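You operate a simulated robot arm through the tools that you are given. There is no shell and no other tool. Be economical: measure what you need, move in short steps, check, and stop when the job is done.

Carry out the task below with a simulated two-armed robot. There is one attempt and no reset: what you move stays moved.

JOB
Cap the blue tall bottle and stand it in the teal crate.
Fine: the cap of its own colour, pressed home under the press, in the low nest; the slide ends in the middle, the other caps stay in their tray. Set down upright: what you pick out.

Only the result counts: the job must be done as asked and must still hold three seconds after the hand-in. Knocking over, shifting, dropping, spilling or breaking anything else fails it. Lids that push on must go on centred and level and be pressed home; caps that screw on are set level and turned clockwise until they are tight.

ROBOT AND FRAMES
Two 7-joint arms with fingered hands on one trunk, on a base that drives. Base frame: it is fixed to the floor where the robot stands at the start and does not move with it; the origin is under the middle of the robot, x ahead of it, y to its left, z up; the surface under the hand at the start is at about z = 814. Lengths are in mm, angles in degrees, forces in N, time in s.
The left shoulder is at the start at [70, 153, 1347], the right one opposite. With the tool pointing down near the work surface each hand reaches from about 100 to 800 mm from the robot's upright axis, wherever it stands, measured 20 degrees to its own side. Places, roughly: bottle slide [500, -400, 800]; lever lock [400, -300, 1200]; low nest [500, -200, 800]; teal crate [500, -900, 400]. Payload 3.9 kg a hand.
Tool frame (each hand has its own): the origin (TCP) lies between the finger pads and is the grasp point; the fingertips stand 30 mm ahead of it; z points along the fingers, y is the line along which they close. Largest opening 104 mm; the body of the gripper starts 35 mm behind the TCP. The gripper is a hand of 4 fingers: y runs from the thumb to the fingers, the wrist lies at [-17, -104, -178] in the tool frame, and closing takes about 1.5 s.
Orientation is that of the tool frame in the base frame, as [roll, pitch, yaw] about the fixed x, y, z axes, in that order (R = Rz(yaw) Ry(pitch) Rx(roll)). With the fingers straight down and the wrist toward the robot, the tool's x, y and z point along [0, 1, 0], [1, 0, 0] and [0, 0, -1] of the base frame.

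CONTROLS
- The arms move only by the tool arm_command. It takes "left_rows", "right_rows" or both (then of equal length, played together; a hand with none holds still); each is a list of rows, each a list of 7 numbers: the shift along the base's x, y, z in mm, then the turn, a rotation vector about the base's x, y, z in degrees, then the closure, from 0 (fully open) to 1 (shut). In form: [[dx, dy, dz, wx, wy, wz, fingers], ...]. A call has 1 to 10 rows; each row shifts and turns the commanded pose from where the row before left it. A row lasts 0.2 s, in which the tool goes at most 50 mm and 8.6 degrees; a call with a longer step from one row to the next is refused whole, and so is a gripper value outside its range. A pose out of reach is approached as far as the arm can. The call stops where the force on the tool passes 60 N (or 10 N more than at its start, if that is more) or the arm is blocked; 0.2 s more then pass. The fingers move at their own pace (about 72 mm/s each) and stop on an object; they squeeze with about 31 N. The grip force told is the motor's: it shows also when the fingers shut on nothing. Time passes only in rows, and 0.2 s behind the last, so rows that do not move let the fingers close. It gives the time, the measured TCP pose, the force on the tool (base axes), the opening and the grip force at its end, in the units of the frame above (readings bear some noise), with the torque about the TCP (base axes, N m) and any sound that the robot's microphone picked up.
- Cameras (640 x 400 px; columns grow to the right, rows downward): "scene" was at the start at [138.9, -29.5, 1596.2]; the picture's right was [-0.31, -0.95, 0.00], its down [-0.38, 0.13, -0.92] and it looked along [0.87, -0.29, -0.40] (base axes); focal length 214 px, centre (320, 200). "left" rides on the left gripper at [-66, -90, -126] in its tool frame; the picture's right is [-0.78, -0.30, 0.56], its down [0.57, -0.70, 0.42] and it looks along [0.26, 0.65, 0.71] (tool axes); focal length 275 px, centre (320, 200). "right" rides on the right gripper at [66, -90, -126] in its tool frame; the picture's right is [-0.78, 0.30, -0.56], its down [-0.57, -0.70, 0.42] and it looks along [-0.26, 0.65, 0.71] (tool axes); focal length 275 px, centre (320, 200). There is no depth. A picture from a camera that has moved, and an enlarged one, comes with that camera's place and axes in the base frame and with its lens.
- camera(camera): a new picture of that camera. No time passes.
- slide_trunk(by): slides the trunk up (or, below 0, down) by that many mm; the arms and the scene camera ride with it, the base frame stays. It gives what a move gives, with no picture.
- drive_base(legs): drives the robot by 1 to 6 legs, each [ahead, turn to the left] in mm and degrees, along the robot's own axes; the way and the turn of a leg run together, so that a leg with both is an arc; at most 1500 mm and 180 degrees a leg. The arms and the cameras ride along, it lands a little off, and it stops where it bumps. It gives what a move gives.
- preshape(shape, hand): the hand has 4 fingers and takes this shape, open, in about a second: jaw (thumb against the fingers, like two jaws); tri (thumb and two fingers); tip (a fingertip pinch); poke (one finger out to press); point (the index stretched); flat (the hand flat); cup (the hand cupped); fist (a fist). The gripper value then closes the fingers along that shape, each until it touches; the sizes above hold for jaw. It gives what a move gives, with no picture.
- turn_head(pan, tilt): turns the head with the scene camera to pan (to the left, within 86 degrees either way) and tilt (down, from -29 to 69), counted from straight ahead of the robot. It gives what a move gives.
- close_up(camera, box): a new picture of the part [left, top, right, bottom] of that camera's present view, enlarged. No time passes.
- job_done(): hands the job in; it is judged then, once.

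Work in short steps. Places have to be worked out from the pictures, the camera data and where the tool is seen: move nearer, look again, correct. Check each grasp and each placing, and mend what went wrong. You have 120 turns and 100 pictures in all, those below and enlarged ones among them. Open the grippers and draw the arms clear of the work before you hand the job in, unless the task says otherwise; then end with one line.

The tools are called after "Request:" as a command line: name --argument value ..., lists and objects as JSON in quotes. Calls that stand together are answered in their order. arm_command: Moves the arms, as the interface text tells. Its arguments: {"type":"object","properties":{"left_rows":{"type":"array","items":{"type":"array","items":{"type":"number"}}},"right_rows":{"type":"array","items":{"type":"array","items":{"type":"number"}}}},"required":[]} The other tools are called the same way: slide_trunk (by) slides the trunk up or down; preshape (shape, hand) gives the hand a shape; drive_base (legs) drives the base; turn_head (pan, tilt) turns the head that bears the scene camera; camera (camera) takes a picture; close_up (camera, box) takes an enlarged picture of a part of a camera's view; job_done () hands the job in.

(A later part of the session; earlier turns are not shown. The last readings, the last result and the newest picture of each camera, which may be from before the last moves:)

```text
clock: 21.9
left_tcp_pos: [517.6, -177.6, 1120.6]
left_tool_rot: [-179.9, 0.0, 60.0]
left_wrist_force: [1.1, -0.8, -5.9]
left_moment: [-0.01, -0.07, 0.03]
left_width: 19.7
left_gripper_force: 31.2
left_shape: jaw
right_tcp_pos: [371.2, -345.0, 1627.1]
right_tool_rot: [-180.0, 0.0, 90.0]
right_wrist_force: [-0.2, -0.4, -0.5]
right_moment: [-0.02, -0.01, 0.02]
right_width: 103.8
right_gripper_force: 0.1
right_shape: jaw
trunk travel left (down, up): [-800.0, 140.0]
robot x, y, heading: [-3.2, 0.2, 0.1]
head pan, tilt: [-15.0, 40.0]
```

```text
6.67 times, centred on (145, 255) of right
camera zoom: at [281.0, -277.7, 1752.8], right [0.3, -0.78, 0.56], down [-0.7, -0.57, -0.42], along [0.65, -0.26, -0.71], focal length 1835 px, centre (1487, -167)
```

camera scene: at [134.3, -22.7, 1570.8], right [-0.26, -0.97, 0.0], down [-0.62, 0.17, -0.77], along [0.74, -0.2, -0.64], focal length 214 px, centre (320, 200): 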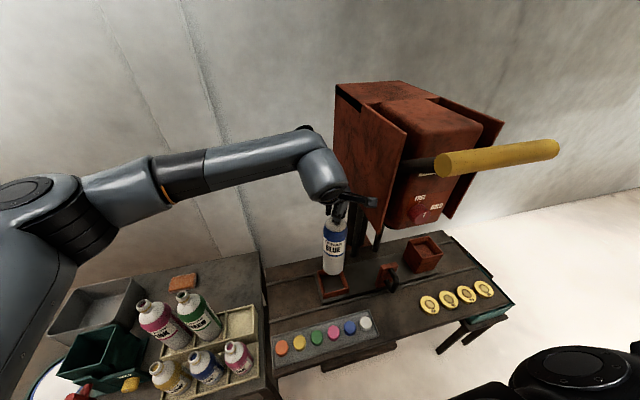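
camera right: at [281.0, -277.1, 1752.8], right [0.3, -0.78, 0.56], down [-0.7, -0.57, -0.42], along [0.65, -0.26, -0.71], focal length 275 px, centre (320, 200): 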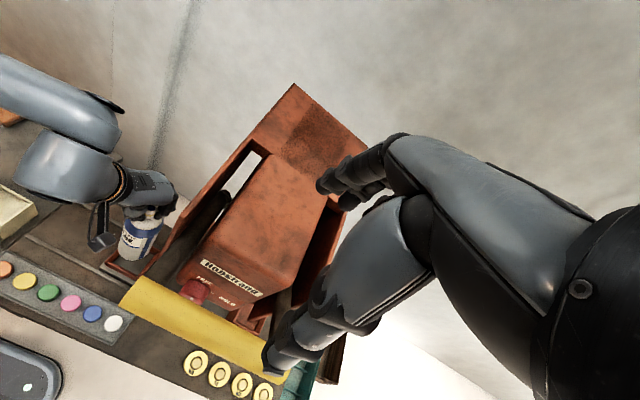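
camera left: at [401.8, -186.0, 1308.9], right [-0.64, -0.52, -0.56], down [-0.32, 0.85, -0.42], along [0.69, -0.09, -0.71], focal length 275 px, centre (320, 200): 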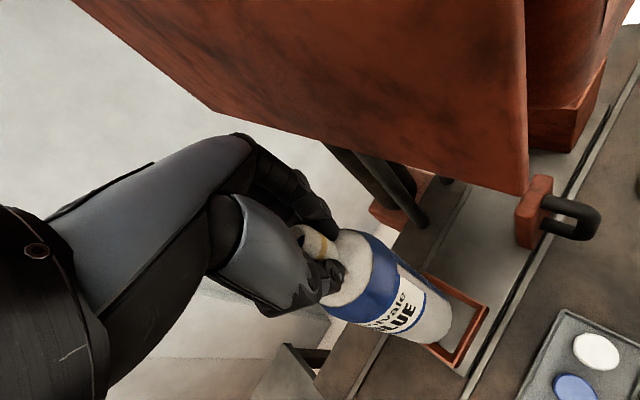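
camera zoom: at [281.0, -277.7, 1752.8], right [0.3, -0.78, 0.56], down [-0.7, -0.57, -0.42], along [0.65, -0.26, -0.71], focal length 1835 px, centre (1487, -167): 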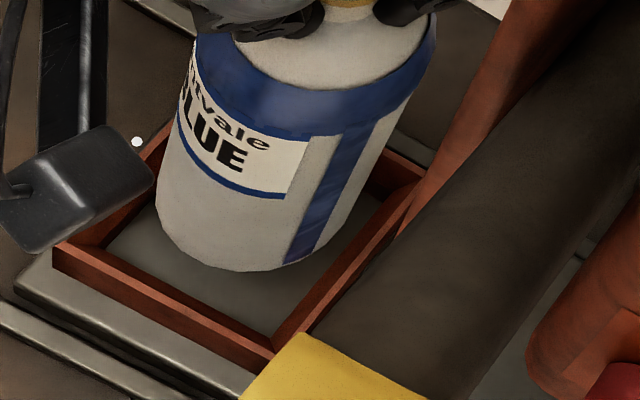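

Solving all three views together, the bottle is about 20 mm above the rim and centred within ~2 mm. I shift −1 mm in y and lower slowly.

Request:
arm_command --left_rows '[[0, -1, -8, 0, 0, 0, 1], [0, 0, -8, 0, 0, 0, 1], [0, 0, -6, 0, 0, 0, 1], [0, 0, 0, 0, 0, 0, 1]]'

Request:
close_up --camera "scene" --box '[310, 250, 390, 300]'

Request:
close_up --camera "left" --box '[360, 250, 480, 370]'

Request:
close_up --camera "right" --box '[100, 225, 190, 285]'

```text
clock: 22.9
left_tcp_pos: [517.6, -177.3, 1098.1]
left_tool_rot: [179.9, 0.1, 60.0]
left_wrist_force: [0.6, -0.8, -5.0]
left_moment: [0.0, -0.01, 0.0]
left_width: 19.7
left_gripper_force: 31.1
left_shape: jaw
right_tcp_pos: [371.2, -343.3, 1628.5]
right_tool_rot: [179.9, 0.0, 90.0]
right_wrist_force: [0.0, -0.7, -0.1]
right_moment: [0.0, 0.0, 0.0]
right_width: 104.0
right_gripper_force: 0.1
right_shape: jaw
trunk travel left (down, up): [-800.0, 140.0]
robot x, y, heading: [-1.9, 0.3, 0.2]
head pan, tilt: [-15.0, 40.0]
```

```text
8.00 times, centred on (350, 275) of scene
camera zoom: at [134.1, -22.9, 1570.8], right [-0.26, -0.97, 0.0], down [-0.62, 0.17, -0.77], along [0.74, -0.2, -0.64], focal length 1716 px, centre (80, -400)
```

zoom: 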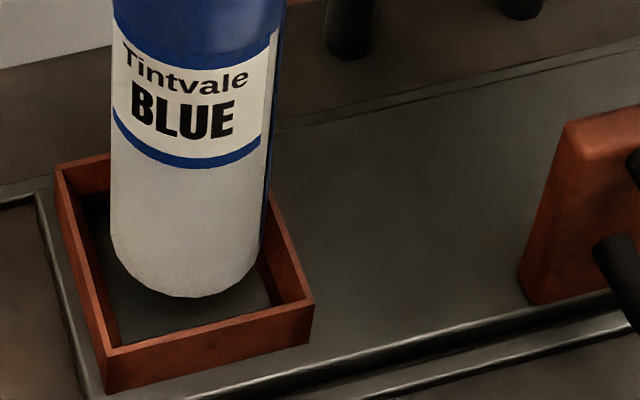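

```text
3.33 times, centred on (420, 310) of left
camera zoom: at [407.1, -189.8, 1224.7], right [-0.65, -0.52, -0.56], down [-0.32, 0.85, -0.42], along [0.69, -0.09, -0.71], focal length 918 px, centre (-13, -167)
```

zoom: 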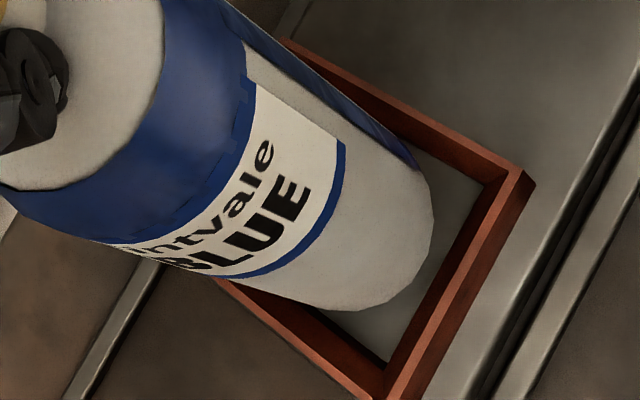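

```text
6.67 times, centred on (145, 255) of right
camera zoom: at [280.7, -277.4, 1752.9], right [0.3, -0.78, 0.56], down [-0.7, -0.57, -0.42], along [0.65, -0.26, -0.71], focal length 1835 px, centre (1487, -167)
```

zoom: 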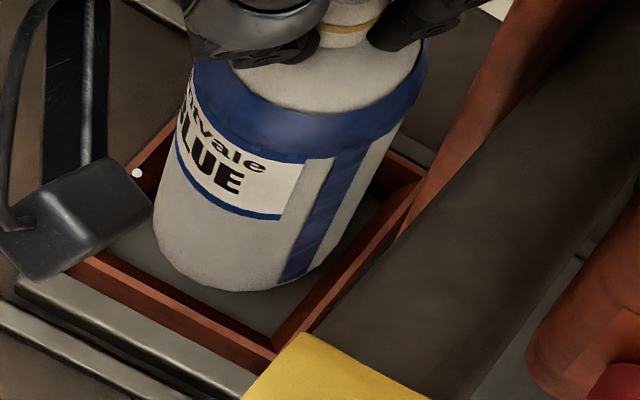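

Centring now agrees within ~2 mm in both outside views. I lower into the nest.

Request:
arm_command --left_rows '[[0, 0, -6, 0, 0, 0, 1], [0, 0, -6, 0, 0, 0, 1], [0, 0, -4, 0, 0, 0, 1], [0, 0, 0, 0, 0, 0, 1]]'

Request:
close_up --camera "scene" --box '[310, 250, 390, 300]'

```text
clock: 23.9
left_tcp_pos: [517.2, -177.0, 1082.5]
left_tool_rot: [180.0, 0.0, 60.0]
left_wrist_force: [-0.3, 0.0, -6.4]
left_moment: [-0.05, 0.0, -0.01]
left_width: 19.5
left_gripper_force: 31.2
left_shape: jaw
right_tcp_pos: [371.2, -344.8, 1627.5]
right_tool_rot: [180.0, 0.0, 90.0]
right_wrist_force: [0.6, 0.1, 0.6]
right_moment: [-0.03, 0.0, -0.01]
right_width: 103.8
right_gripper_force: 0.0
right_shape: jaw
trunk travel left (down, up): [-800.0, 140.0]
robot x, y, heading: [1.4, -0.1, 0.1]
head pan, tilt: [-15.0, 40.0]
```

```text
8.00 times, centred on (350, 275) of scene
camera zoom: at [134.2, -22.9, 1570.8], right [-0.26, -0.97, 0.0], down [-0.62, 0.17, -0.77], along [0.74, -0.2, -0.64], focal length 1716 px, centre (80, -400)
```

zoom: 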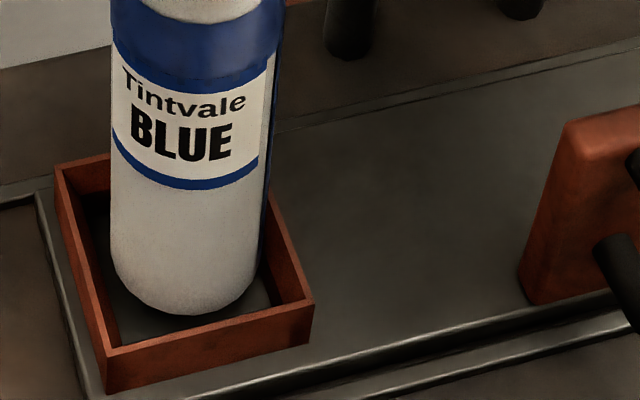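

Inside the rim with no contact. I keep lowering until the floor carries the weight.

Request:
arm_command --left_rows '[[0, 0, -5, 0, 0, 0, 1], [0, 0, -4, 0, 0, 0, 1], [0, 0, 0, 0, 0, 0, 1]]'

Request:
arm_command --left_rows '[[0, 0, -3, 0, 0, 0, 1], [0, 0, 0, 0, 0, 0, 1]]'

Request:
arm_command --left_rows '[[0, 0, -3, 0, 0, 0, 1], [0, 0, 0, 0, 0, 0, 1]]'

```text
clock: 24.8
left_tcp_pos: [518.0, -178.1, 1074.6]
left_tool_rot: [-179.9, -0.1, 59.9]
left_wrist_force: [-0.6, 0.0, -5.7]
left_moment: [-0.02, 0.02, -0.02]
left_width: 19.5
left_gripper_force: 31.1
left_shape: jaw
right_tcp_pos: [371.4, -344.7, 1628.4]
right_tool_rot: [180.0, -0.1, 90.0]
right_wrist_force: [0.1, 1.0, 0.1]
right_moment: [-0.01, 0.0, 0.03]
right_width: 103.8
right_gripper_force: 0.1
right_shape: jaw
trunk travel left (down, up): [-800.0, 140.0]
robot x, y, heading: [0.8, 1.8, 0.0]
head pan, tilt: [-15.0, 40.0]
```

```text
clock: 25.4
left_tcp_pos: [518.5, -177.6, 1068.8]
left_tool_rot: [-179.9, 0.0, 60.0]
left_wrist_force: [-0.8, 0.0, -5.2]
left_moment: [-0.01, -0.02, 0.01]
left_width: 19.7
left_gripper_force: 31.6
left_shape: jaw
right_tcp_pos: [371.1, -343.6, 1628.6]
right_tool_rot: [180.0, 0.0, 90.0]
right_wrist_force: [-0.4, -0.5, -0.3]
right_moment: [0.01, -0.01, 0.02]
right_width: 103.8
right_gripper_force: 0.1
right_shape: jaw
trunk travel left (down, up): [-800.0, 140.0]
robot x, y, heading: [1.6, 2.0, 0.1]
head pan, tilt: [-15.0, 40.0]
```

```text
clock: 25.9
left_tcp_pos: [518.2, -177.1, 1067.7]
left_tool_rot: [-179.8, -0.1, 60.0]
left_wrist_force: [-0.4, 0.3, -6.0]
left_moment: [0.0, 0.01, 0.02]
left_width: 19.5
left_gripper_force: 30.4
left_shape: jaw
right_tcp_pos: [372.7, -343.8, 1628.1]
right_tool_rot: [-179.9, 0.0, 89.9]
right_wrist_force: [-0.1, -0.4, -0.4]
right_moment: [0.04, 0.02, 0.0]
right_width: 104.0
right_gripper_force: 0.0
right_shape: jaw
trunk travel left (down, up): [-800.0, 140.0]
robot x, y, heading: [-1.9, 0.4, -0.1]
head pan, tilt: [-15.0, 40.0]
```

Still full weight on the hand; continue in small steps.

Request:
arm_command --left_rows '[[0, 0, -3, 0, 0, 0, 1], [0, 0, 0, 0, 0, 0, 1]]'

Request:
arm_command --left_rows '[[0, 0, -3, 0, 0, 0, 1], [0, 0, 0, 0, 0, 0, 1]]'

Request:
close_up --camera "scene" --box '[310, 250, 390, 300]'

```text
clock: 26.6
left_tcp_pos: [517.1, -177.0, 1064.6]
left_tool_rot: [-180.0, 0.0, 60.0]
left_wrist_force: [0.8, 0.3, -5.1]
left_moment: [0.0, 0.0, 0.03]
left_width: 19.8
left_gripper_force: 30.5
left_shape: jaw
right_tcp_pos: [370.4, -344.3, 1628.3]
right_tool_rot: [-180.0, 0.0, 90.0]
right_wrist_force: [-0.1, 1.1, 0.1]
right_moment: [0.01, 0.01, 0.01]
right_width: 103.9
right_gripper_force: 0.0
right_shape: jaw
trunk travel left (down, up): [-800.0, 140.0]
robot x, y, heading: [3.2, 4.9, -0.1]
head pan, tilt: [-15.0, 40.0]
```

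```text
clock: 27.1
left_tcp_pos: [517.6, -178.1, 1061.1]
left_tool_rot: [180.0, 0.0, 60.0]
left_wrist_force: [-0.8, -0.2, -0.7]
left_moment: [-0.03, -0.07, 0.03]
left_width: 19.8
left_gripper_force: 30.9
left_shape: jaw
right_tcp_pos: [369.7, -344.5, 1627.6]
right_tool_rot: [-180.0, -0.1, 90.0]
right_wrist_force: [0.4, -0.3, -0.7]
right_moment: [0.04, -0.01, 0.01]
right_width: 103.6
right_gripper_force: 0.2
right_shape: jaw
trunk travel left (down, up): [-800.0, 140.0]
robot x, y, heading: [-3.8, -4.5, -0.1]
head pan, tilt: [-15.0, 40.0]
```

```text
8.00 times, centred on (350, 275) of scene
camera zoom: at [133.2, -22.7, 1571.0], right [-0.26, -0.97, 0.0], down [-0.62, 0.17, -0.77], along [0.74, -0.2, -0.64], focal length 1716 px, centre (80, -400)
```

zoom: 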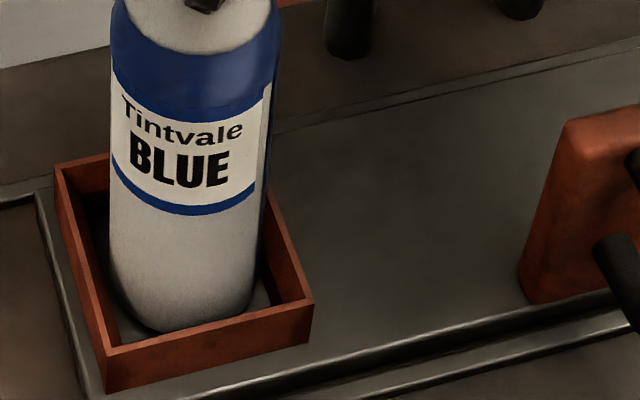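

Weight is on the nest floor (TCP z=1061, so mouth ≈1073). I open and rise straight up.

Request:
arm_command --left_rows '[[0, 0, 0, 0, 0, 0, 0.8], [0, 0, 0, 0, 0, 0, 0.5], [0, 0, 0, 0, 0, 0, 0.2], [0, 0, 0, 0, 0, 0, 0], [0, 0, 0, 0, 0, 0, 0], [0, 0, 0, 0, 0, 0, 0]]'

Request:
arm_command --left_rows '[[0, 0, 15, 0, 0, 0, 0], [0, 0, 30, 0, 0, 0, 0], [0, 0, 40, 0, 0, 0, 0], [0, 20, 40, 0, 0, 0, 0], [-10, 40, 20, 0, 0, 0, 0], [-20, 40, 0, 0, 0, 0, 0]]'

Request:
camera --camera "left"

Request:
camera --camera "scene"

```text
clock: 28.6
left_tcp_pos: [518.0, -177.8, 1062.0]
left_tool_rot: [180.0, 0.0, 60.1]
left_wrist_force: [0.0, -0.4, -0.3]
left_moment: [0.02, 0.0, -0.01]
left_width: 103.6
left_gripper_force: 0.0
left_shape: jaw
right_tcp_pos: [370.5, -344.1, 1628.3]
right_tool_rot: [179.9, 0.0, 90.0]
right_wrist_force: [0.5, 1.2, 0.5]
right_moment: [0.0, 0.03, -0.03]
right_width: 103.8
right_gripper_force: 0.1
right_shape: jaw
trunk travel left (down, up): [-800.0, 140.0]
robot x, y, heading: [-0.0, 2.0, -0.2]
head pan, tilt: [-15.0, 40.0]
```

```text
clock: 29.9
left_tcp_pos: [486.1, -74.5, 1207.5]
left_tool_rot: [179.8, 0.2, 60.0]
left_wrist_force: [-0.6, 1.1, -0.2]
left_moment: [-0.02, 0.0, 0.04]
left_width: 103.7
left_gripper_force: 0.1
left_shape: jaw
right_tcp_pos: [369.4, -339.3, 1629.2]
right_tool_rot: [179.9, 0.1, 90.1]
right_wrist_force: [-0.6, 0.2, 0.5]
right_moment: [-0.02, 0.0, 0.02]
right_width: 103.8
right_gripper_force: 0.1
right_shape: jaw
trunk travel left (down, up): [-800.0, 140.0]
robot x, y, heading: [-1.3, -2.2, 0.2]
head pan, tilt: [-15.0, 40.0]
```

```text
54 pictures are left
camera left: at [375.5, -86.4, 1334.3], right [-0.64, -0.53, -0.56], down [-0.32, 0.85, -0.43], along [0.69, -0.1, -0.71], focal length 275 px, centre (320, 200)
```

left: 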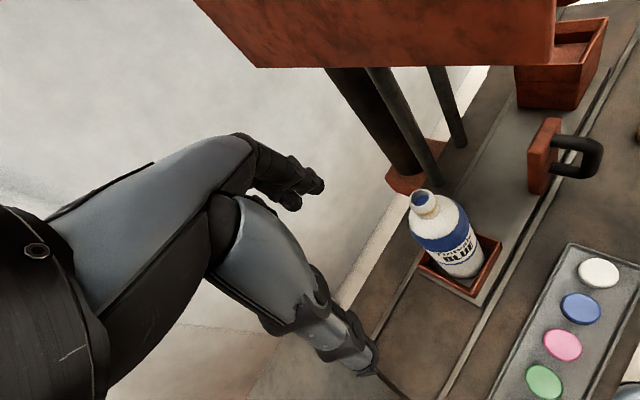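

```text
53 pictures are left
camera scene: at [132.1, -19.1, 1571.1], right [-0.26, -0.97, 0.0], down [-0.62, 0.16, -0.77], along [0.74, -0.2, -0.64], focal length 214 px, centre (320, 200)
```

scene: 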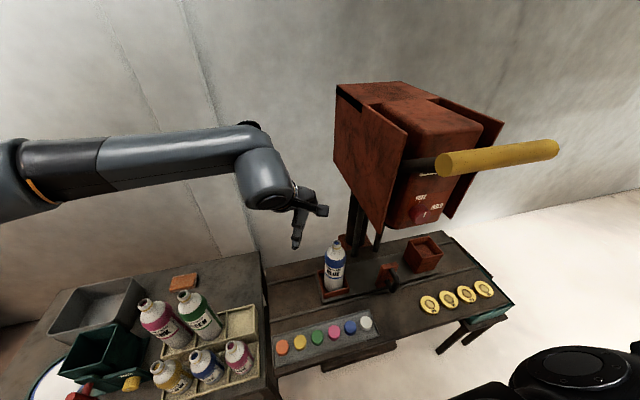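

The bottle stands well in the nest. I shape the left hand to a fingertip pinch for the cap and see where its tips lie.

Request:
preshape --hand "left" --shape "tip"

Request:
camera --camera "left"

Request:
close_up --camera "scene" --box '[220, 130, 380, 350]'

```text
clock: 30.9
left_tcp_pos: [488.0, -79.0, 1207.0]
left_tool_rot: [180.0, 0.0, 59.9]
left_wrist_force: [0.6, 0.6, 0.2]
left_moment: [-0.01, -0.01, 0.0]
left_width: 104.1
left_gripper_force: 0.1
left_shape: tip
right_tcp_pos: [371.5, -344.7, 1627.2]
right_tool_rot: [-179.9, 0.0, 90.0]
right_wrist_force: [-0.1, -0.1, -0.8]
right_moment: [-0.02, 0.01, -0.04]
right_width: 103.8
right_gripper_force: 0.1
right_shape: jaw
trunk travel left (down, up): [-800.0, 140.0]
robot x, y, heading: [2.5, -0.8, -0.1]
head pan, tilt: [-15.0, 40.0]
```

```text
52 pictures are left
camera left: at [377.3, -90.9, 1333.5], right [-0.64, -0.52, -0.56], down [-0.32, 0.85, -0.42], along [0.69, -0.09, -0.71], focal length 275 px, centre (320, 200)
```

left: 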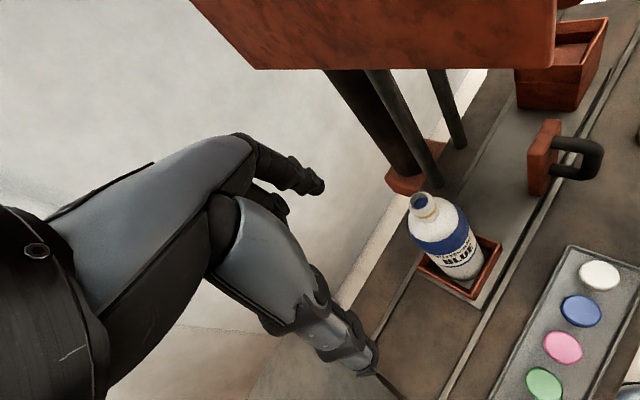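

```text
1.82 times, centred on (300, 240) of scene
camera zoom: at [133.6, -23.5, 1570.9], right [-0.26, -0.97, 0.0], down [-0.62, 0.17, -0.77], along [0.74, -0.2, -0.64], focal length 390 px, centre (356, 127)
```

zoom: 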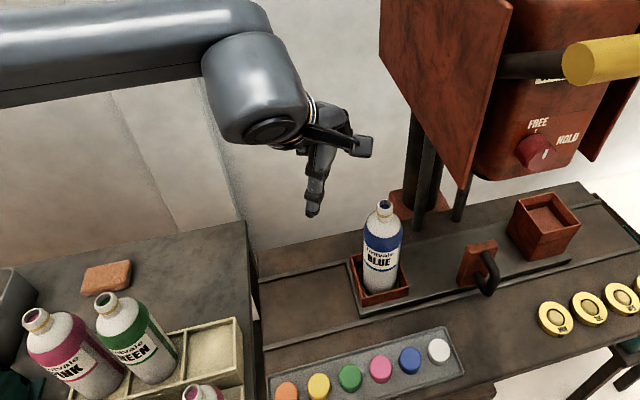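

I close the pinch in air once to see where thumb and index meet.

Request:
arm_command --left_rows '[[0, 0, 0, 0, 0, 0, 0.5], [0, 0, 0, 0, 0, 0, 1], [0, 0, 0, 0, 0, 0, 1], [0, 0, 0, 0, 0, 0, 1], [0, 0, 0, 0, 0, 0, 1], [0, 0, 0, 0, 0, 0, 1], [0, 0, 0, 0, 0, 0, 1]]'

Request:
close_up --camera "left" --box '[180, 100, 420, 400]'

Request:
close_up --camera "scene" --box '[270, 170, 350, 270]'

```text
clock: 32.5
left_tcp_pos: [487.4, -77.7, 1207.9]
left_tool_rot: [-180.0, 0.0, 60.0]
left_wrist_force: [0.0, -0.9, -0.6]
left_moment: [-0.05, -0.02, -0.01]
left_width: 0.1
left_gripper_force: 30.9
left_shape: tip
right_tcp_pos: [369.4, -343.1, 1628.4]
right_tool_rot: [-179.9, -0.1, 90.0]
right_wrist_force: [0.5, -0.6, -0.3]
right_moment: [0.01, -0.03, 0.02]
right_width: 103.8
right_gripper_force: 0.1
right_shape: jaw
trunk travel left (down, up): [-800.0, 140.0]
robot x, y, heading: [0.0, 0.5, 0.1]
head pan, tilt: [-15.0, 40.0]
```

```text
1.33 times, centred on (300, 250) of left
camera zoom: at [376.9, -89.7, 1333.7], right [-0.64, -0.52, -0.56], down [-0.32, 0.85, -0.42], along [0.69, -0.09, -0.71], focal length 367 px, centre (347, 133)
```

zoom: 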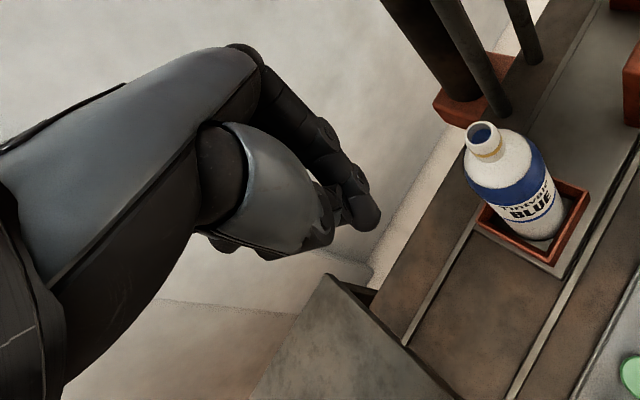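

```text
4.00 times, centred on (310, 220) of scene
camera zoom: at [133.3, -22.5, 1570.9], right [-0.26, -0.97, 0.0], down [-0.62, 0.17, -0.77], along [0.74, -0.2, -0.64], focal length 858 px, centre (360, 120)
```

zoom: 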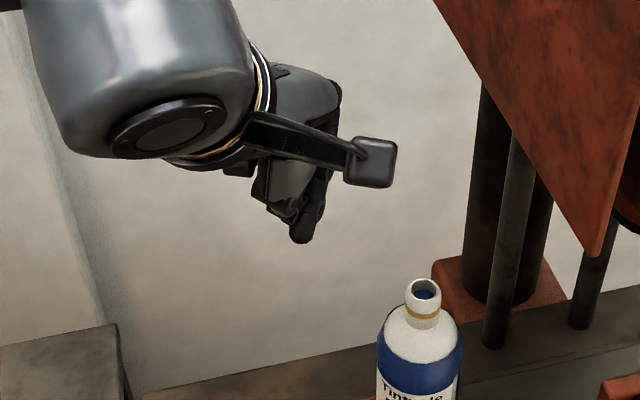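

The pinch meets between TCP and the tips, ~30 mm ahead of the TCP. I open again and go above the blue cap at (361,-183).

Request:
arm_command --left_rows '[[-16, -13, -36, 0, 0, 0, 0], [-16, -13, -36, 0, 0, 0, 0], [-16, -13, -36, 0, 0, 0, 0], [-16, -13, -36, 0, 0, 0, 0], [-16, -13, -36, 0, 0, 0, 0], [-16, -13, -36, 0, 0, 0, 0], [-16, -14, -36, 0, 0, 0, 0], [-15, -14, -30, 0, 0, 0, 0], [0, 0, 0, 0, 0, 0, 0]]'

Request:
camera --camera "left"

Request:
close_up --camera "scene" --box '[280, 250, 420, 350]'

```text
clock: 34.5
left_tcp_pos: [360.4, -184.3, 925.4]
left_tool_rot: [-180.0, -0.1, 60.0]
left_wrist_force: [-0.5, -0.9, -0.1]
left_moment: [-0.02, 0.02, 0.01]
left_width: 103.9
left_gripper_force: 0.0
left_shape: tip
right_tcp_pos: [370.6, -343.8, 1627.9]
right_tool_rot: [-180.0, 0.0, 90.0]
right_wrist_force: [-0.3, -0.4, 0.5]
right_moment: [-0.03, 0.01, -0.04]
right_width: 103.6
right_gripper_force: 0.0
right_shape: jaw
trunk travel left (down, up): [-800.0, 140.0]
robot x, y, heading: [-0.6, 0.9, 0.2]
head pan, tilt: [-15.0, 40.0]
```

```text
48 pictures are left
camera left: at [249.1, -196.3, 1050.9], right [-0.64, -0.52, -0.56], down [-0.32, 0.85, -0.42], along [0.69, -0.1, -0.71], focal length 275 px, centre (320, 200)
```

left: 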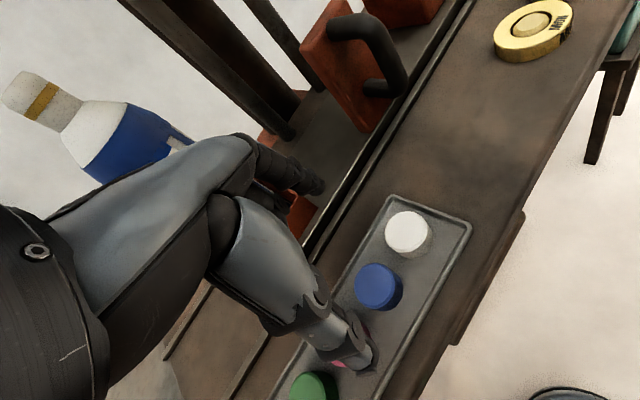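

```text
4.00 times, centred on (350, 300) of scene
camera zoom: at [133.3, -22.1, 1570.9], right [-0.26, -0.97, 0.0], down [-0.62, 0.17, -0.77], along [0.74, -0.2, -0.64], focal length 858 px, centre (200, -200)
```

zoom: 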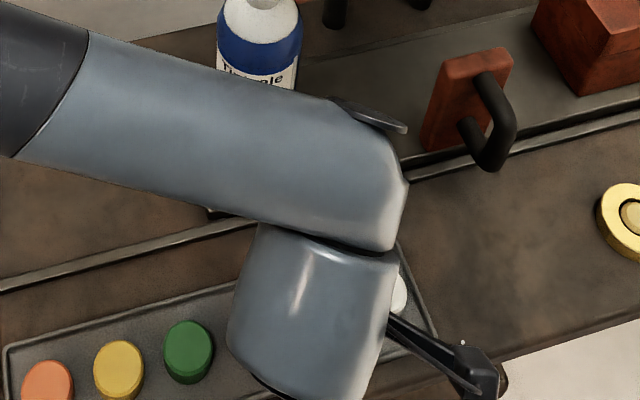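

Cap top sits at about (359,-183,822), just under the TCP. I descend so the tips straddle the cap.

Request:
arm_command --left_rows '[[-1, 1, -30, 0, 0, 0, 0], [0, 0, -30, 0, 0, 0, 0], [0, 0, -15, 0, 0, 0, 0], [0, 0, -6, 0, 0, 0, 0], [0, 0, 0, 0, 0, 0, 0]]'

Request:
close_up --camera "left" --box '[240, 130, 480, 400]'

```text
clock: 35.6
left_tcp_pos: [359.2, -183.9, 841.8]
left_tool_rot: [180.0, -0.1, 60.0]
left_wrist_force: [-0.9, -0.2, -0.4]
left_moment: [0.04, -0.02, 0.0]
left_width: 103.8
left_gripper_force: 0.0
left_shape: tip
right_tcp_pos: [370.6, -344.4, 1628.7]
right_tool_rot: [-179.9, 0.0, 90.0]
right_wrist_force: [0.4, 0.5, 0.9]
right_moment: [0.05, -0.02, 0.02]
right_width: 103.7
right_gripper_force: 0.0
right_shape: jaw
trunk travel left (down, up): [-800.0, 140.0]
robot x, y, heading: [-1.7, 0.2, 0.1]
head pan, tilt: [-15.0, 40.0]
```

```text
1.48 times, centred on (360, 265) of left
camera zoom: at [247.9, -195.4, 969.5], right [-0.64, -0.52, -0.56], down [-0.32, 0.85, -0.42], along [0.69, -0.09, -0.71], focal length 408 px, centre (261, 104)
```

zoom: 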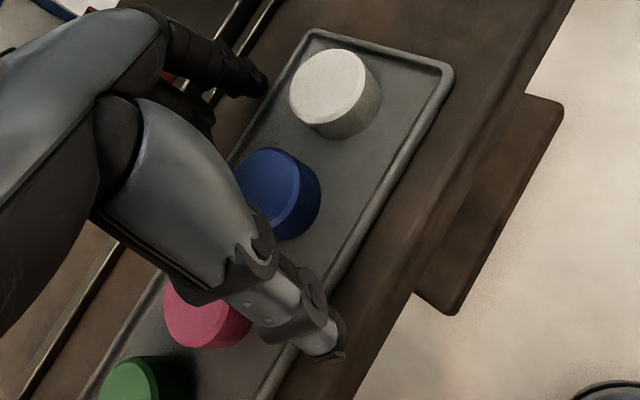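

The thumb sits just outside the tray rim, so I raise 4 mm to clear the rim and then close gently.

Request:
arm_command --left_rows '[[0, 0, 4, 0, 0, 0, 0], [0, 0, 0, 0, 0, 0, 0.3], [0, 0, 0, 0, 0, 0, 0.5], [0, 0, 0, 0, 0, 0, 0.7], [0, 0, 0, 0, 0, 0, 1], [0, 0, 0, 0, 0, 0, 1], [0, 0, 0, 0, 0, 0, 1], [0, 0, 0, 0, 0, 0, 1]]'

Request:
close_up --camera "left" --box '[240, 130, 480, 400]'

```text
clock: 37.5
left_tcp_pos: [358.1, -183.5, 847.1]
left_tool_rot: [180.0, 0.0, 60.0]
left_wrist_force: [-0.5, -0.1, 1.1]
left_moment: [-0.02, 0.02, 0.03]
left_width: 26.6
left_gripper_force: 31.0
left_shape: tip
right_tcp_pos: [370.5, -343.2, 1628.9]
right_tool_rot: [-180.0, 0.0, 90.0]
right_wrist_force: [0.1, -0.7, -0.3]
right_moment: [0.0, 0.01, -0.02]
right_width: 103.9
right_gripper_force: 0.0
right_shape: jaw
trunk travel left (down, up): [-800.0, 140.0]
robot x, y, heading: [1.9, -2.1, -0.0]
head pan, tilt: [-15.0, 40.0]
```

```text
1.48 times, centred on (360, 265) of left
camera zoom: at [247.9, -195.3, 973.9], right [-0.64, -0.52, -0.56], down [-0.32, 0.85, -0.42], along [0.69, -0.09, -0.71], focal length 408 px, centre (261, 104)
```

zoom: 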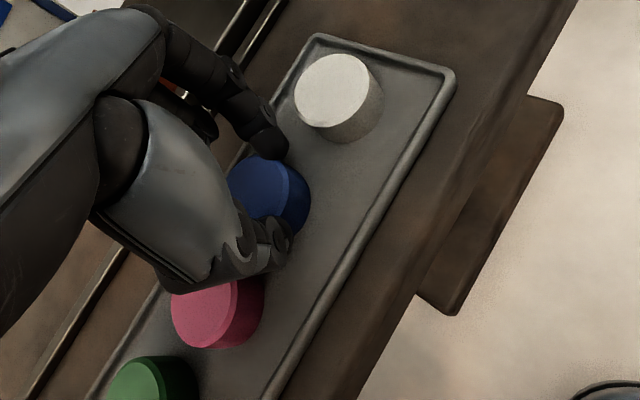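

The cap is pinched (26.6 mm). I lift and check that it hangs level.

Request:
arm_command --left_rows '[[0, 0, 10, 0, 0, 0, 1], [0, 0, 20, 0, 0, 0, 1], [0, 0, 30, 0, 0, 0, 1], [0, 0, 40, 0, 0, 0, 1], [0, 0, 0, 0, 0, 0, 1]]'

Request:
close_up --camera "left" --box '[240, 150, 480, 300]'

```text
clock: 38.6
left_tcp_pos: [359.5, -183.6, 949.2]
left_tool_rot: [180.0, 0.0, 60.0]
left_wrist_force: [0.4, -0.1, 0.2]
left_moment: [0.03, -0.01, 0.01]
left_width: 19.7
left_gripper_force: 30.9
left_shape: tip
right_tcp_pos: [370.4, -342.9, 1628.6]
right_tool_rot: [180.0, 0.0, 90.0]
right_wrist_force: [-0.6, -0.8, 0.1]
right_moment: [0.0, -0.02, 0.01]
right_width: 103.7
right_gripper_force: 0.1
right_shape: jaw
trunk travel left (down, up): [-800.0, 140.0]
robot x, y, heading: [-0.3, 3.4, -0.1]
head pan, tilt: [-15.0, 40.0]
```

```text
2.67 times, centred on (360, 225) of left
camera zoom: at [248.7, -195.2, 1075.9], right [-0.64, -0.52, -0.56], down [-0.32, 0.85, -0.42], along [0.69, -0.09, -0.71], focal length 734 px, centre (213, 133)
```

zoom: 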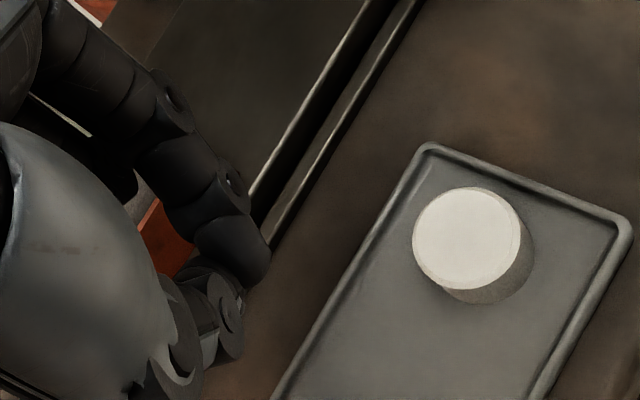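

The opening shrank and no cap is visible in the pinch: it slipped. I look for it.

Request:
camera --camera "left"

```text
43 pictures are left
camera left: at [248.7, -195.2, 1075.9], right [-0.64, -0.52, -0.56], down [-0.32, 0.85, -0.42], along [0.69, -0.09, -0.71], focal length 275 px, centre (320, 200)
```

left: 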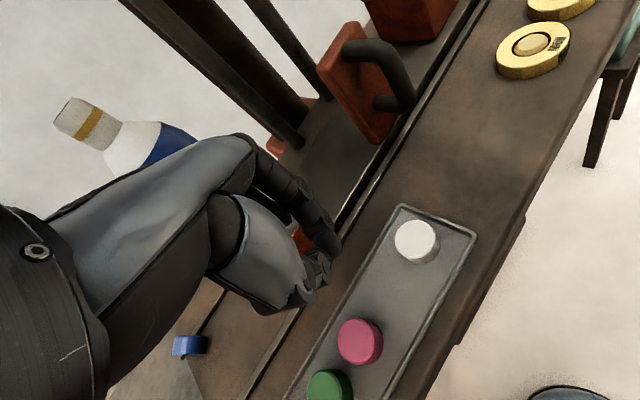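

A blue object lies to the left, maybe on the bench around (570,40). I back the hand off and look with the head.

Request:
arm_command --left_rows '[[0, 0, 40, 0, 0, 0, 0], [0, 0, 45, 0, 0, 0, 0], [-20, 20, 40, 0, 0, 0, 0], [-20, 20, 40, 0, 0, 0, 0], [-20, 20, 40, 0, 0, 0, 0], [-20, 20, 30, 0, 0, 0, 0]]'

Request:
turn_head --pan 0 --tilt 45

Request:
camera --camera "scene"

```text
clock: 40.0
left_tcp_pos: [276.8, -100.4, 1184.0]
left_tool_rot: [180.0, 0.0, 60.0]
left_wrist_force: [-0.8, -0.4, 0.2]
left_moment: [-0.01, 0.01, -0.02]
left_width: 104.0
left_gripper_force: 0.1
left_shape: tip
right_tcp_pos: [370.1, -341.6, 1628.6]
right_tool_rot: [179.8, 0.1, 89.9]
right_wrist_force: [0.3, -0.2, -0.3]
right_moment: [-0.02, 0.0, 0.01]
right_width: 103.8
right_gripper_force: 0.0
right_shape: jaw
trunk travel left (down, up): [-800.0, 140.0]
robot x, y, heading: [0.4, 1.3, -0.1]
head pan, tilt: [-15.0, 40.0]
```

```text
clock: 40.8
left_tcp_pos: [277.6, -103.0, 1184.1]
left_tool_rot: [179.9, 0.0, 59.9]
left_wrist_force: [0.3, -0.1, -0.5]
left_moment: [0.03, 0.0, 0.0]
left_width: 103.8
left_gripper_force: 0.1
left_shape: tip
right_tcp_pos: [370.0, -342.2, 1629.2]
right_tool_rot: [-180.0, 0.1, 90.0]
right_wrist_force: [-0.1, -0.2, -0.2]
right_moment: [0.01, 0.02, -0.02]
right_width: 103.8
right_gripper_force: 0.0
right_shape: jaw
trunk travel left (down, up): [-800.0, 140.0]
robot x, y, heading: [0.8, -0.2, 0.4]
head pan, tilt: [0.0, 45.0]
```

```text
42 pictures are left
camera scene: at [132.3, -0.3, 1563.7], right [0.0, -1.0, 0.0], down [-0.71, 0.0, -0.71], along [0.71, 0.0, -0.71], focal length 214 px, centre (320, 200)
```

scene: 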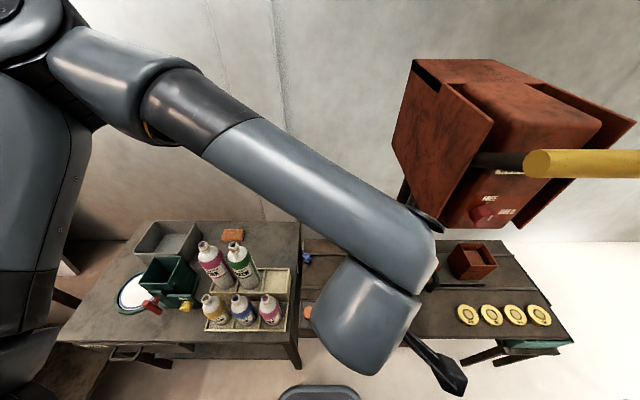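

A blue spot is visible at (306,258) on the bench; I zoom in.

Request:
close_up --camera "scene" --box '[286, 235, 346, 275]'

Request:
camera --camera "left"

```text
10.00 times, centred on (316, 255) of scene
camera zoom: at [132.3, -0.3, 1563.7], right [0.0, -1.0, 0.0], down [-0.71, 0.0, -0.71], along [0.71, 0.0, -0.71], focal length 2145 px, centre (360, -350)
```

zoom: 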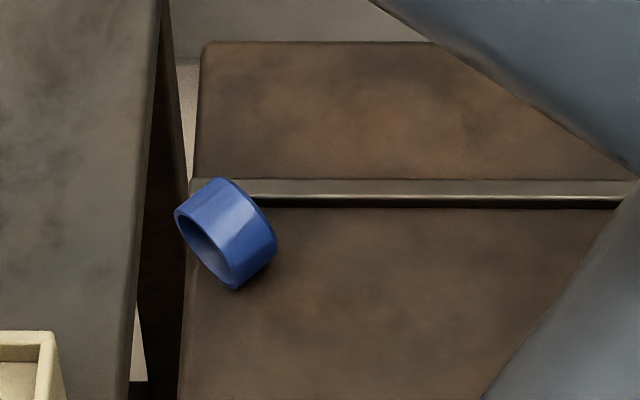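

```text
40 pictures are left
camera left: at [167.6, -114.6, 1309.9], right [-0.64, -0.52, -0.56], down [-0.32, 0.85, -0.42], along [0.69, -0.09, -0.71], focal length 275 px, centre (320, 200)
```

left: 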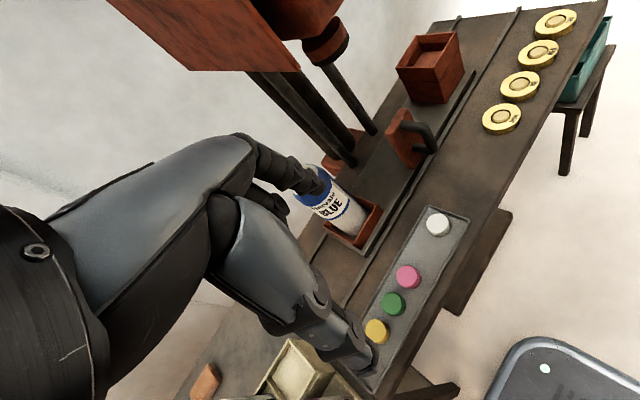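

The cap lies on its side at the left bench end near (553,50), its open end facing about (−0.6,+0.8). I can pinch it across its sides and then turn the hand 90° to bring it level; I move the left hand above it with yaw ≈127°.

Request:
arm_command --left_rows '[[34, 19, -10, 0, 0, 8.4, 0], [34, 19, -15, 0, 0, 8.4, 0], [34, 19, -20, 0, 0, 8.4, 0], [34, 19, -20, 0, 0, 8.4, 0], [34, 19, -20, 0, 0, 8.4, 0], [34, 19, -20, 0, 0, 8.4, 0], [34, 19, -20, 0, 0, 8.4, 0], [34, 19, -20, 0, 0, 8.2, 0], [0, 0, -30, 0, 0, 0, 0], [0, 0, 0, 0, 0, 0, 0]]'

Request:
camera --camera "left"

```text
clock: 43.0
left_tcp_pos: [551.6, 48.0, 1009.2]
left_tool_rot: [-180.0, 0.0, 127.0]
left_wrist_force: [1.5, -0.7, -0.5]
left_moment: [0.0, 0.01, 0.01]
left_width: 103.9
left_gripper_force: 0.0
left_shape: tip
right_tcp_pos: [369.4, -344.7, 1628.2]
right_tool_rot: [179.9, 0.0, 90.0]
right_wrist_force: [-0.7, 0.4, 0.1]
right_moment: [-0.02, -0.02, 0.0]
right_width: 104.0
right_gripper_force: 0.2
right_shape: jaw
trunk travel left (down, up): [-800.0, 140.0]
robot x, y, heading: [-1.1, 1.7, 0.2]
head pan, tilt: [0.0, 45.0]
```

```text
39 pictures are left
camera left: at [520.2, -57.9, 1134.3], right [0.23, -0.8, -0.56], down [-0.9, 0.03, -0.42], along [0.36, 0.6, -0.71], focal length 275 px, centre (320, 200)
```

left: 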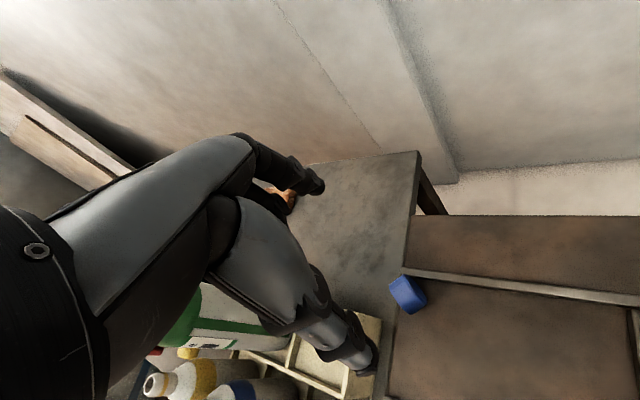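

Request:
close_up --camera "left" --box '[370, 260, 450, 330]'

Request:
close_up --camera "scene" --box '[276, 225, 346, 285]'

```text
5.71 times, centred on (410, 295) of left
camera zoom: at [520.2, -57.9, 1134.3], right [0.23, -0.8, -0.56], down [-0.9, 0.03, -0.42], along [0.36, 0.6, -0.71], focal length 1573 px, centre (-194, -343)
```

zoom: 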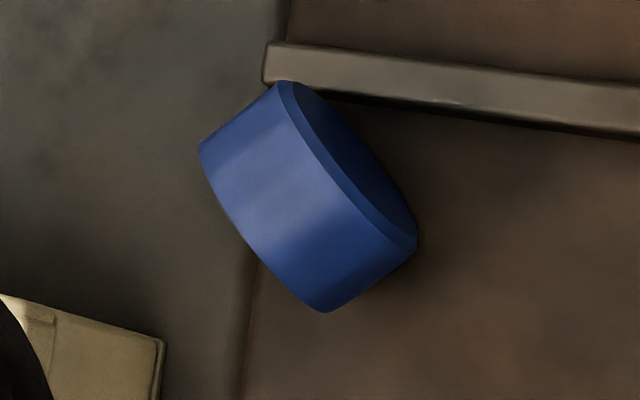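

```text
6.67 times, centred on (311, 255) of scene
camera zoom: at [131.8, -0.8, 1563.7], right [0.0, -1.0, 0.0], down [-0.71, 0.0, -0.71], along [0.71, 0.0, -0.71], focal length 1430 px, centre (380, -167)
```

zoom: 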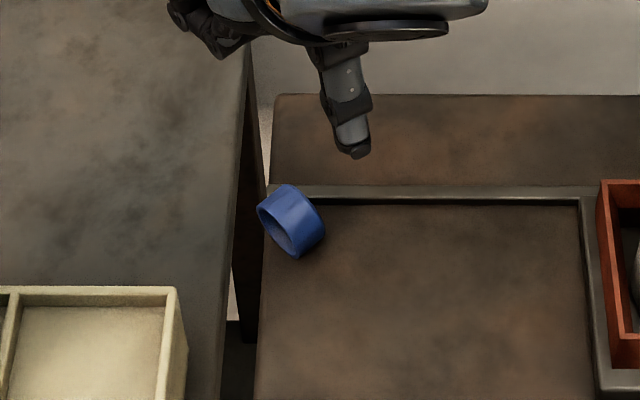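

Cap axis (closed end) points about (0.68,−0.73); centre ≈(553.5,47.5,834), 38 mm across and 20 long. The jaw shape has parallel pads, so I use it with 5° more yaw and descend around the cap.

Request:
preshape --hand "left" --shape "jaw"

Request:
arm_command --left_rows '[[2, 0, -40, 0, 0, 5, 0], [0, 0, -45, 0, 0, 0, 0], [0, 0, -40, 0, 0, 0, 0], [0, 0, -22, 0, 0, 0, 0], [0, 0, 0, 0, 0, 0, 0]]'

Request:
camera --camera "left"

Request:
close_up --camera "scene" --box '[266, 215, 356, 285]'

```text
clock: 43.9
left_tcp_pos: [552.1, 48.2, 1007.7]
left_tool_rot: [-179.9, -0.1, 127.1]
left_wrist_force: [0.4, 0.0, 0.4]
left_moment: [0.02, 0.0, 0.0]
left_width: 103.5
left_gripper_force: 0.1
left_shape: jaw
right_tcp_pos: [370.3, -343.7, 1628.8]
right_tool_rot: [-180.0, -0.1, 90.0]
right_wrist_force: [-0.4, 0.5, 0.2]
right_moment: [0.01, 0.01, 0.0]
right_width: 103.6
right_gripper_force: 0.1
right_shape: jaw
trunk travel left (down, up): [-800.0, 140.0]
robot x, y, heading: [0.9, 0.7, -0.1]
head pan, tilt: [0.0, 45.0]
```

```text
clock: 45.1
left_tcp_pos: [554.3, 48.7, 859.7]
left_tool_rot: [-179.9, 0.0, 132.0]
left_wrist_force: [0.1, -0.3, -0.5]
left_moment: [-0.03, -0.04, 0.01]
left_width: 103.7
left_gripper_force: 0.1
left_shape: jaw
right_tcp_pos: [370.3, -342.8, 1627.9]
right_tool_rot: [-180.0, 0.0, 90.0]
right_wrist_force: [-0.4, 0.0, -0.8]
right_moment: [-0.03, -0.01, 0.03]
right_width: 103.8
right_gripper_force: 0.1
right_shape: jaw
trunk travel left (down, up): [-800.0, 140.0]
robot x, y, heading: [1.6, -4.1, 0.3]
head pan, tilt: [0.0, 45.0]
```

```text
36 pictures are left
camera left: at [531.4, -60.3, 986.5], right [0.3, -0.77, -0.56], down [-0.9, -0.04, -0.42], along [0.3, 0.63, -0.71], focal length 275 px, centre (320, 200)
```

left: 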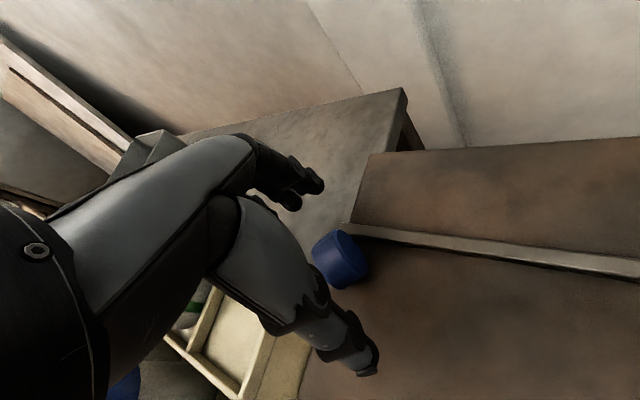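

```text
5.71 times, centred on (311, 250) of scene
camera zoom: at [132.6, -0.5, 1563.6], right [0.0, -1.0, 0.0], down [-0.71, 0.0, -0.71], along [0.71, 0.0, -0.71], focal length 1226 px, centre (371, -86)
```

zoom: 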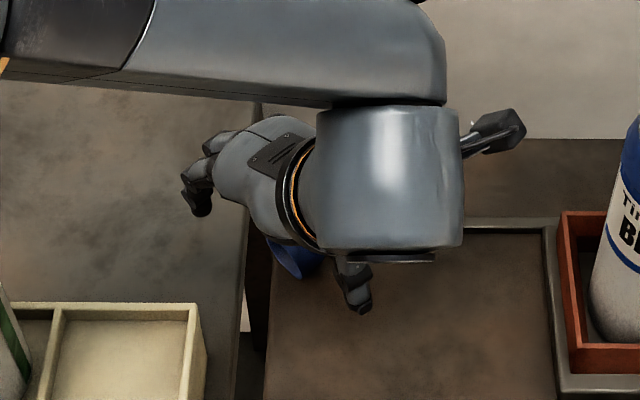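

The cap sits squarely between thumb and fingers. I lower 8 mm and close.

Request:
arm_command --left_rows '[[0, 0, -7, 0, 0, 0, 0], [0, 0, 0, 0, 0, 0, 0.3], [0, 0, 0, 0, 0, 0, 0.5], [0, 0, 0, 0, 0, 0, 0.6], [0, 0, 0, 0, 0, 0, 0.7], [0, 0, 0, 0, 0, 0, 0.8], [0, 0, 0, 0, 0, 0, 0.9], [0, 0, 0, 0, 0, 0, 1], [0, 0, 0, 0, 0, 0, 1]]'

Request:
close_up --camera "left" --box '[200, 150, 420, 380]'

```text
clock: 47.1
left_tcp_pos: [554.9, 49.0, 853.5]
left_tool_rot: [179.9, 0.2, 132.0]
left_wrist_force: [1.3, -0.4, 7.8]
left_moment: [0.04, -0.1, 0.01]
left_width: 22.4
left_gripper_force: 31.1
left_shape: jaw
right_tcp_pos: [369.6, -343.4, 1628.6]
right_tool_rot: [179.9, -0.1, 90.0]
right_wrist_force: [-0.2, -0.3, 0.7]
right_moment: [-0.01, -0.01, -0.03]
right_width: 103.9
right_gripper_force: 0.0
right_shape: jaw
trunk travel left (down, up): [-800.0, 140.0]
robot x, y, heading: [-0.7, 0.7, 0.1]
head pan, tilt: [0.0, 45.0]
```

```text
1.74 times, centred on (310, 265) of left
camera zoom: at [531.2, -60.6, 980.9], right [0.3, -0.77, -0.56], down [-0.9, -0.04, -0.43], along [0.31, 0.63, -0.71], focal length 479 px, centre (337, 87)
```

zoom: 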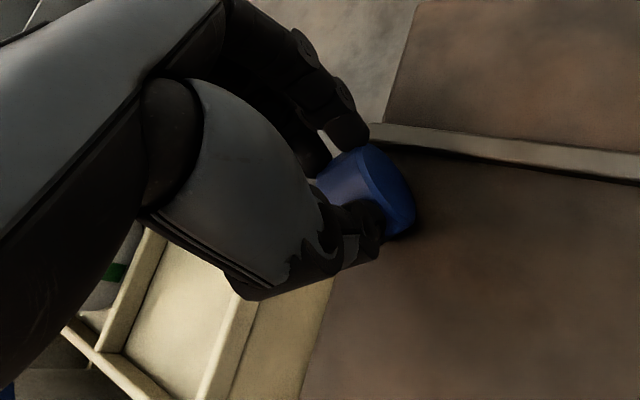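

The grip pushes the cap down (8 N), so the pads splay a little. Before lifting I drag the cap away from the bench end for safety.

Request:
arm_command --left_rows '[[-4, -4, 0, 0, 0, 0, 1], [-5, -8, 0, 0, 0, 0, 1], [-5, -12, 0, 0, 0, 0, 1], [-5, -12, 0, 0, 0, 0, 1], [-5, -12, 0, 0, 0, 0, 1], [-3, -8, 0, 0, 0, 0, 1], [0, 0, 0, 0, 0, 0, 1]]'

Request:
arm_command --left_rows '[[0, 0, 1.5, 0, 0, 0, 1], [0, 0, 1.5, 0, 0, 0, 1], [0, 0, 0, 0, 0, 0, 1]]'

Request:
close_up --camera "left" --box '[200, 150, 420, 380]'

```text
clock: 48.7
left_tcp_pos: [525.0, -6.5, 854.8]
left_tool_rot: [180.0, 0.0, 131.9]
left_wrist_force: [1.6, 3.5, 9.1]
left_moment: [0.15, -0.1, 0.0]
left_width: 22.5
left_gripper_force: 30.3
left_shape: jaw
right_tcp_pos: [369.1, -343.3, 1628.0]
right_tool_rot: [179.9, 0.1, 90.0]
right_wrist_force: [-0.8, -0.1, 0.7]
right_moment: [-0.02, 0.0, 0.0]
right_width: 103.7
right_gripper_force: 0.1
right_shape: jaw
trunk travel left (down, up): [-800.0, 140.0]
robot x, y, heading: [-2.1, -0.3, -0.3]
head pan, tilt: [0.0, 45.0]
```

```text
clock: 49.5
left_tcp_pos: [526.4, -7.4, 856.1]
left_tool_rot: [-179.9, 0.0, 131.9]
left_wrist_force: [0.1, 1.6, 0.0]
left_moment: [0.02, 0.03, 0.02]
left_width: 22.0
left_gripper_force: 31.4
left_shape: jaw
right_tcp_pos: [369.9, -344.0, 1628.7]
right_tool_rot: [180.0, -0.1, 89.9]
right_wrist_force: [0.2, 0.4, -0.5]
right_moment: [-0.03, -0.01, 0.0]
right_width: 103.9
right_gripper_force: 0.1
right_shape: jaw
trunk travel left (down, up): [-800.0, 140.0]
robot x, y, heading: [-1.3, -1.6, 0.3]
head pan, tilt: [0.0, 45.0]
```

```text
1.74 times, centred on (310, 265) of left
camera zoom: at [503.5, -116.1, 983.2], right [0.3, -0.78, -0.56], down [-0.9, -0.04, -0.42], along [0.3, 0.63, -0.71], focal length 479 px, centre (337, 87)
```

zoom: 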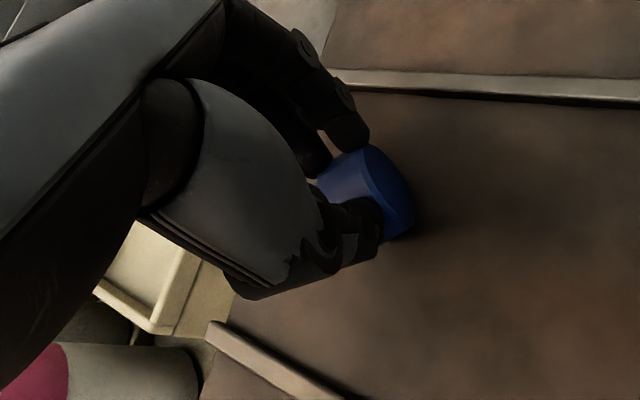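

Table force is gone and the width is unchanged, so the cap is held. I lift slowly.

Request:
arm_command --left_rows '[[0, 0, 3, 0, 0, 0, 1], [0, 0, 4, 0, 0, 0, 1], [0, 0, 5, 0, 0, 0, 1], [0, 0, 8, 0, 0, 0, 1], [0, 0, 10, 0, 0, 0, 1], [0, 0, 10, 0, 0, 0, 1], [0, 0, 0, 0, 0, 0, 1]]'

Request:
close_up --camera "left" --box '[200, 150, 420, 380]'

```text
clock: 51.1
left_tcp_pos: [526.9, -7.0, 896.4]
left_tool_rot: [-179.9, 0.0, 131.9]
left_wrist_force: [-1.2, -0.2, -0.2]
left_moment: [0.01, -0.01, -0.02]
left_width: 21.8
left_gripper_force: 30.6
left_shape: jaw
right_tcp_pos: [369.5, -343.6, 1628.6]
right_tool_rot: [180.0, 0.0, 90.1]
right_wrist_force: [-0.5, 0.5, -0.6]
right_moment: [0.04, 0.03, -0.02]
right_width: 104.1
right_gripper_force: 0.1
right_shape: jaw
trunk travel left (down, up): [-800.0, 140.0]
robot x, y, heading: [1.4, 4.4, 0.2]
head pan, tilt: [0.0, 45.0]
```

```text
1.74 times, centred on (310, 265) of left
camera zoom: at [504.1, -115.7, 1023.2], right [0.3, -0.77, -0.56], down [-0.9, -0.04, -0.42], along [0.3, 0.63, -0.71], focal length 479 px, centre (337, 87)
```

zoom: 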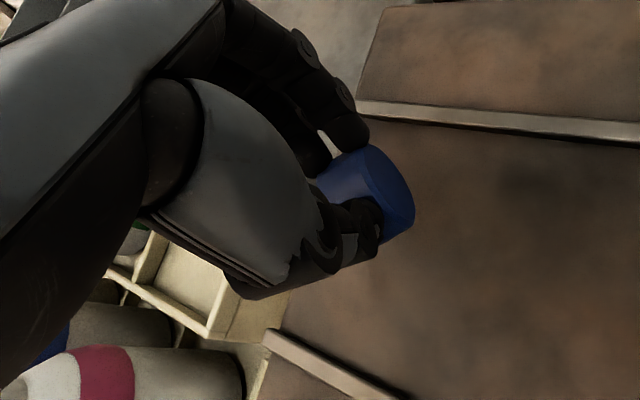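

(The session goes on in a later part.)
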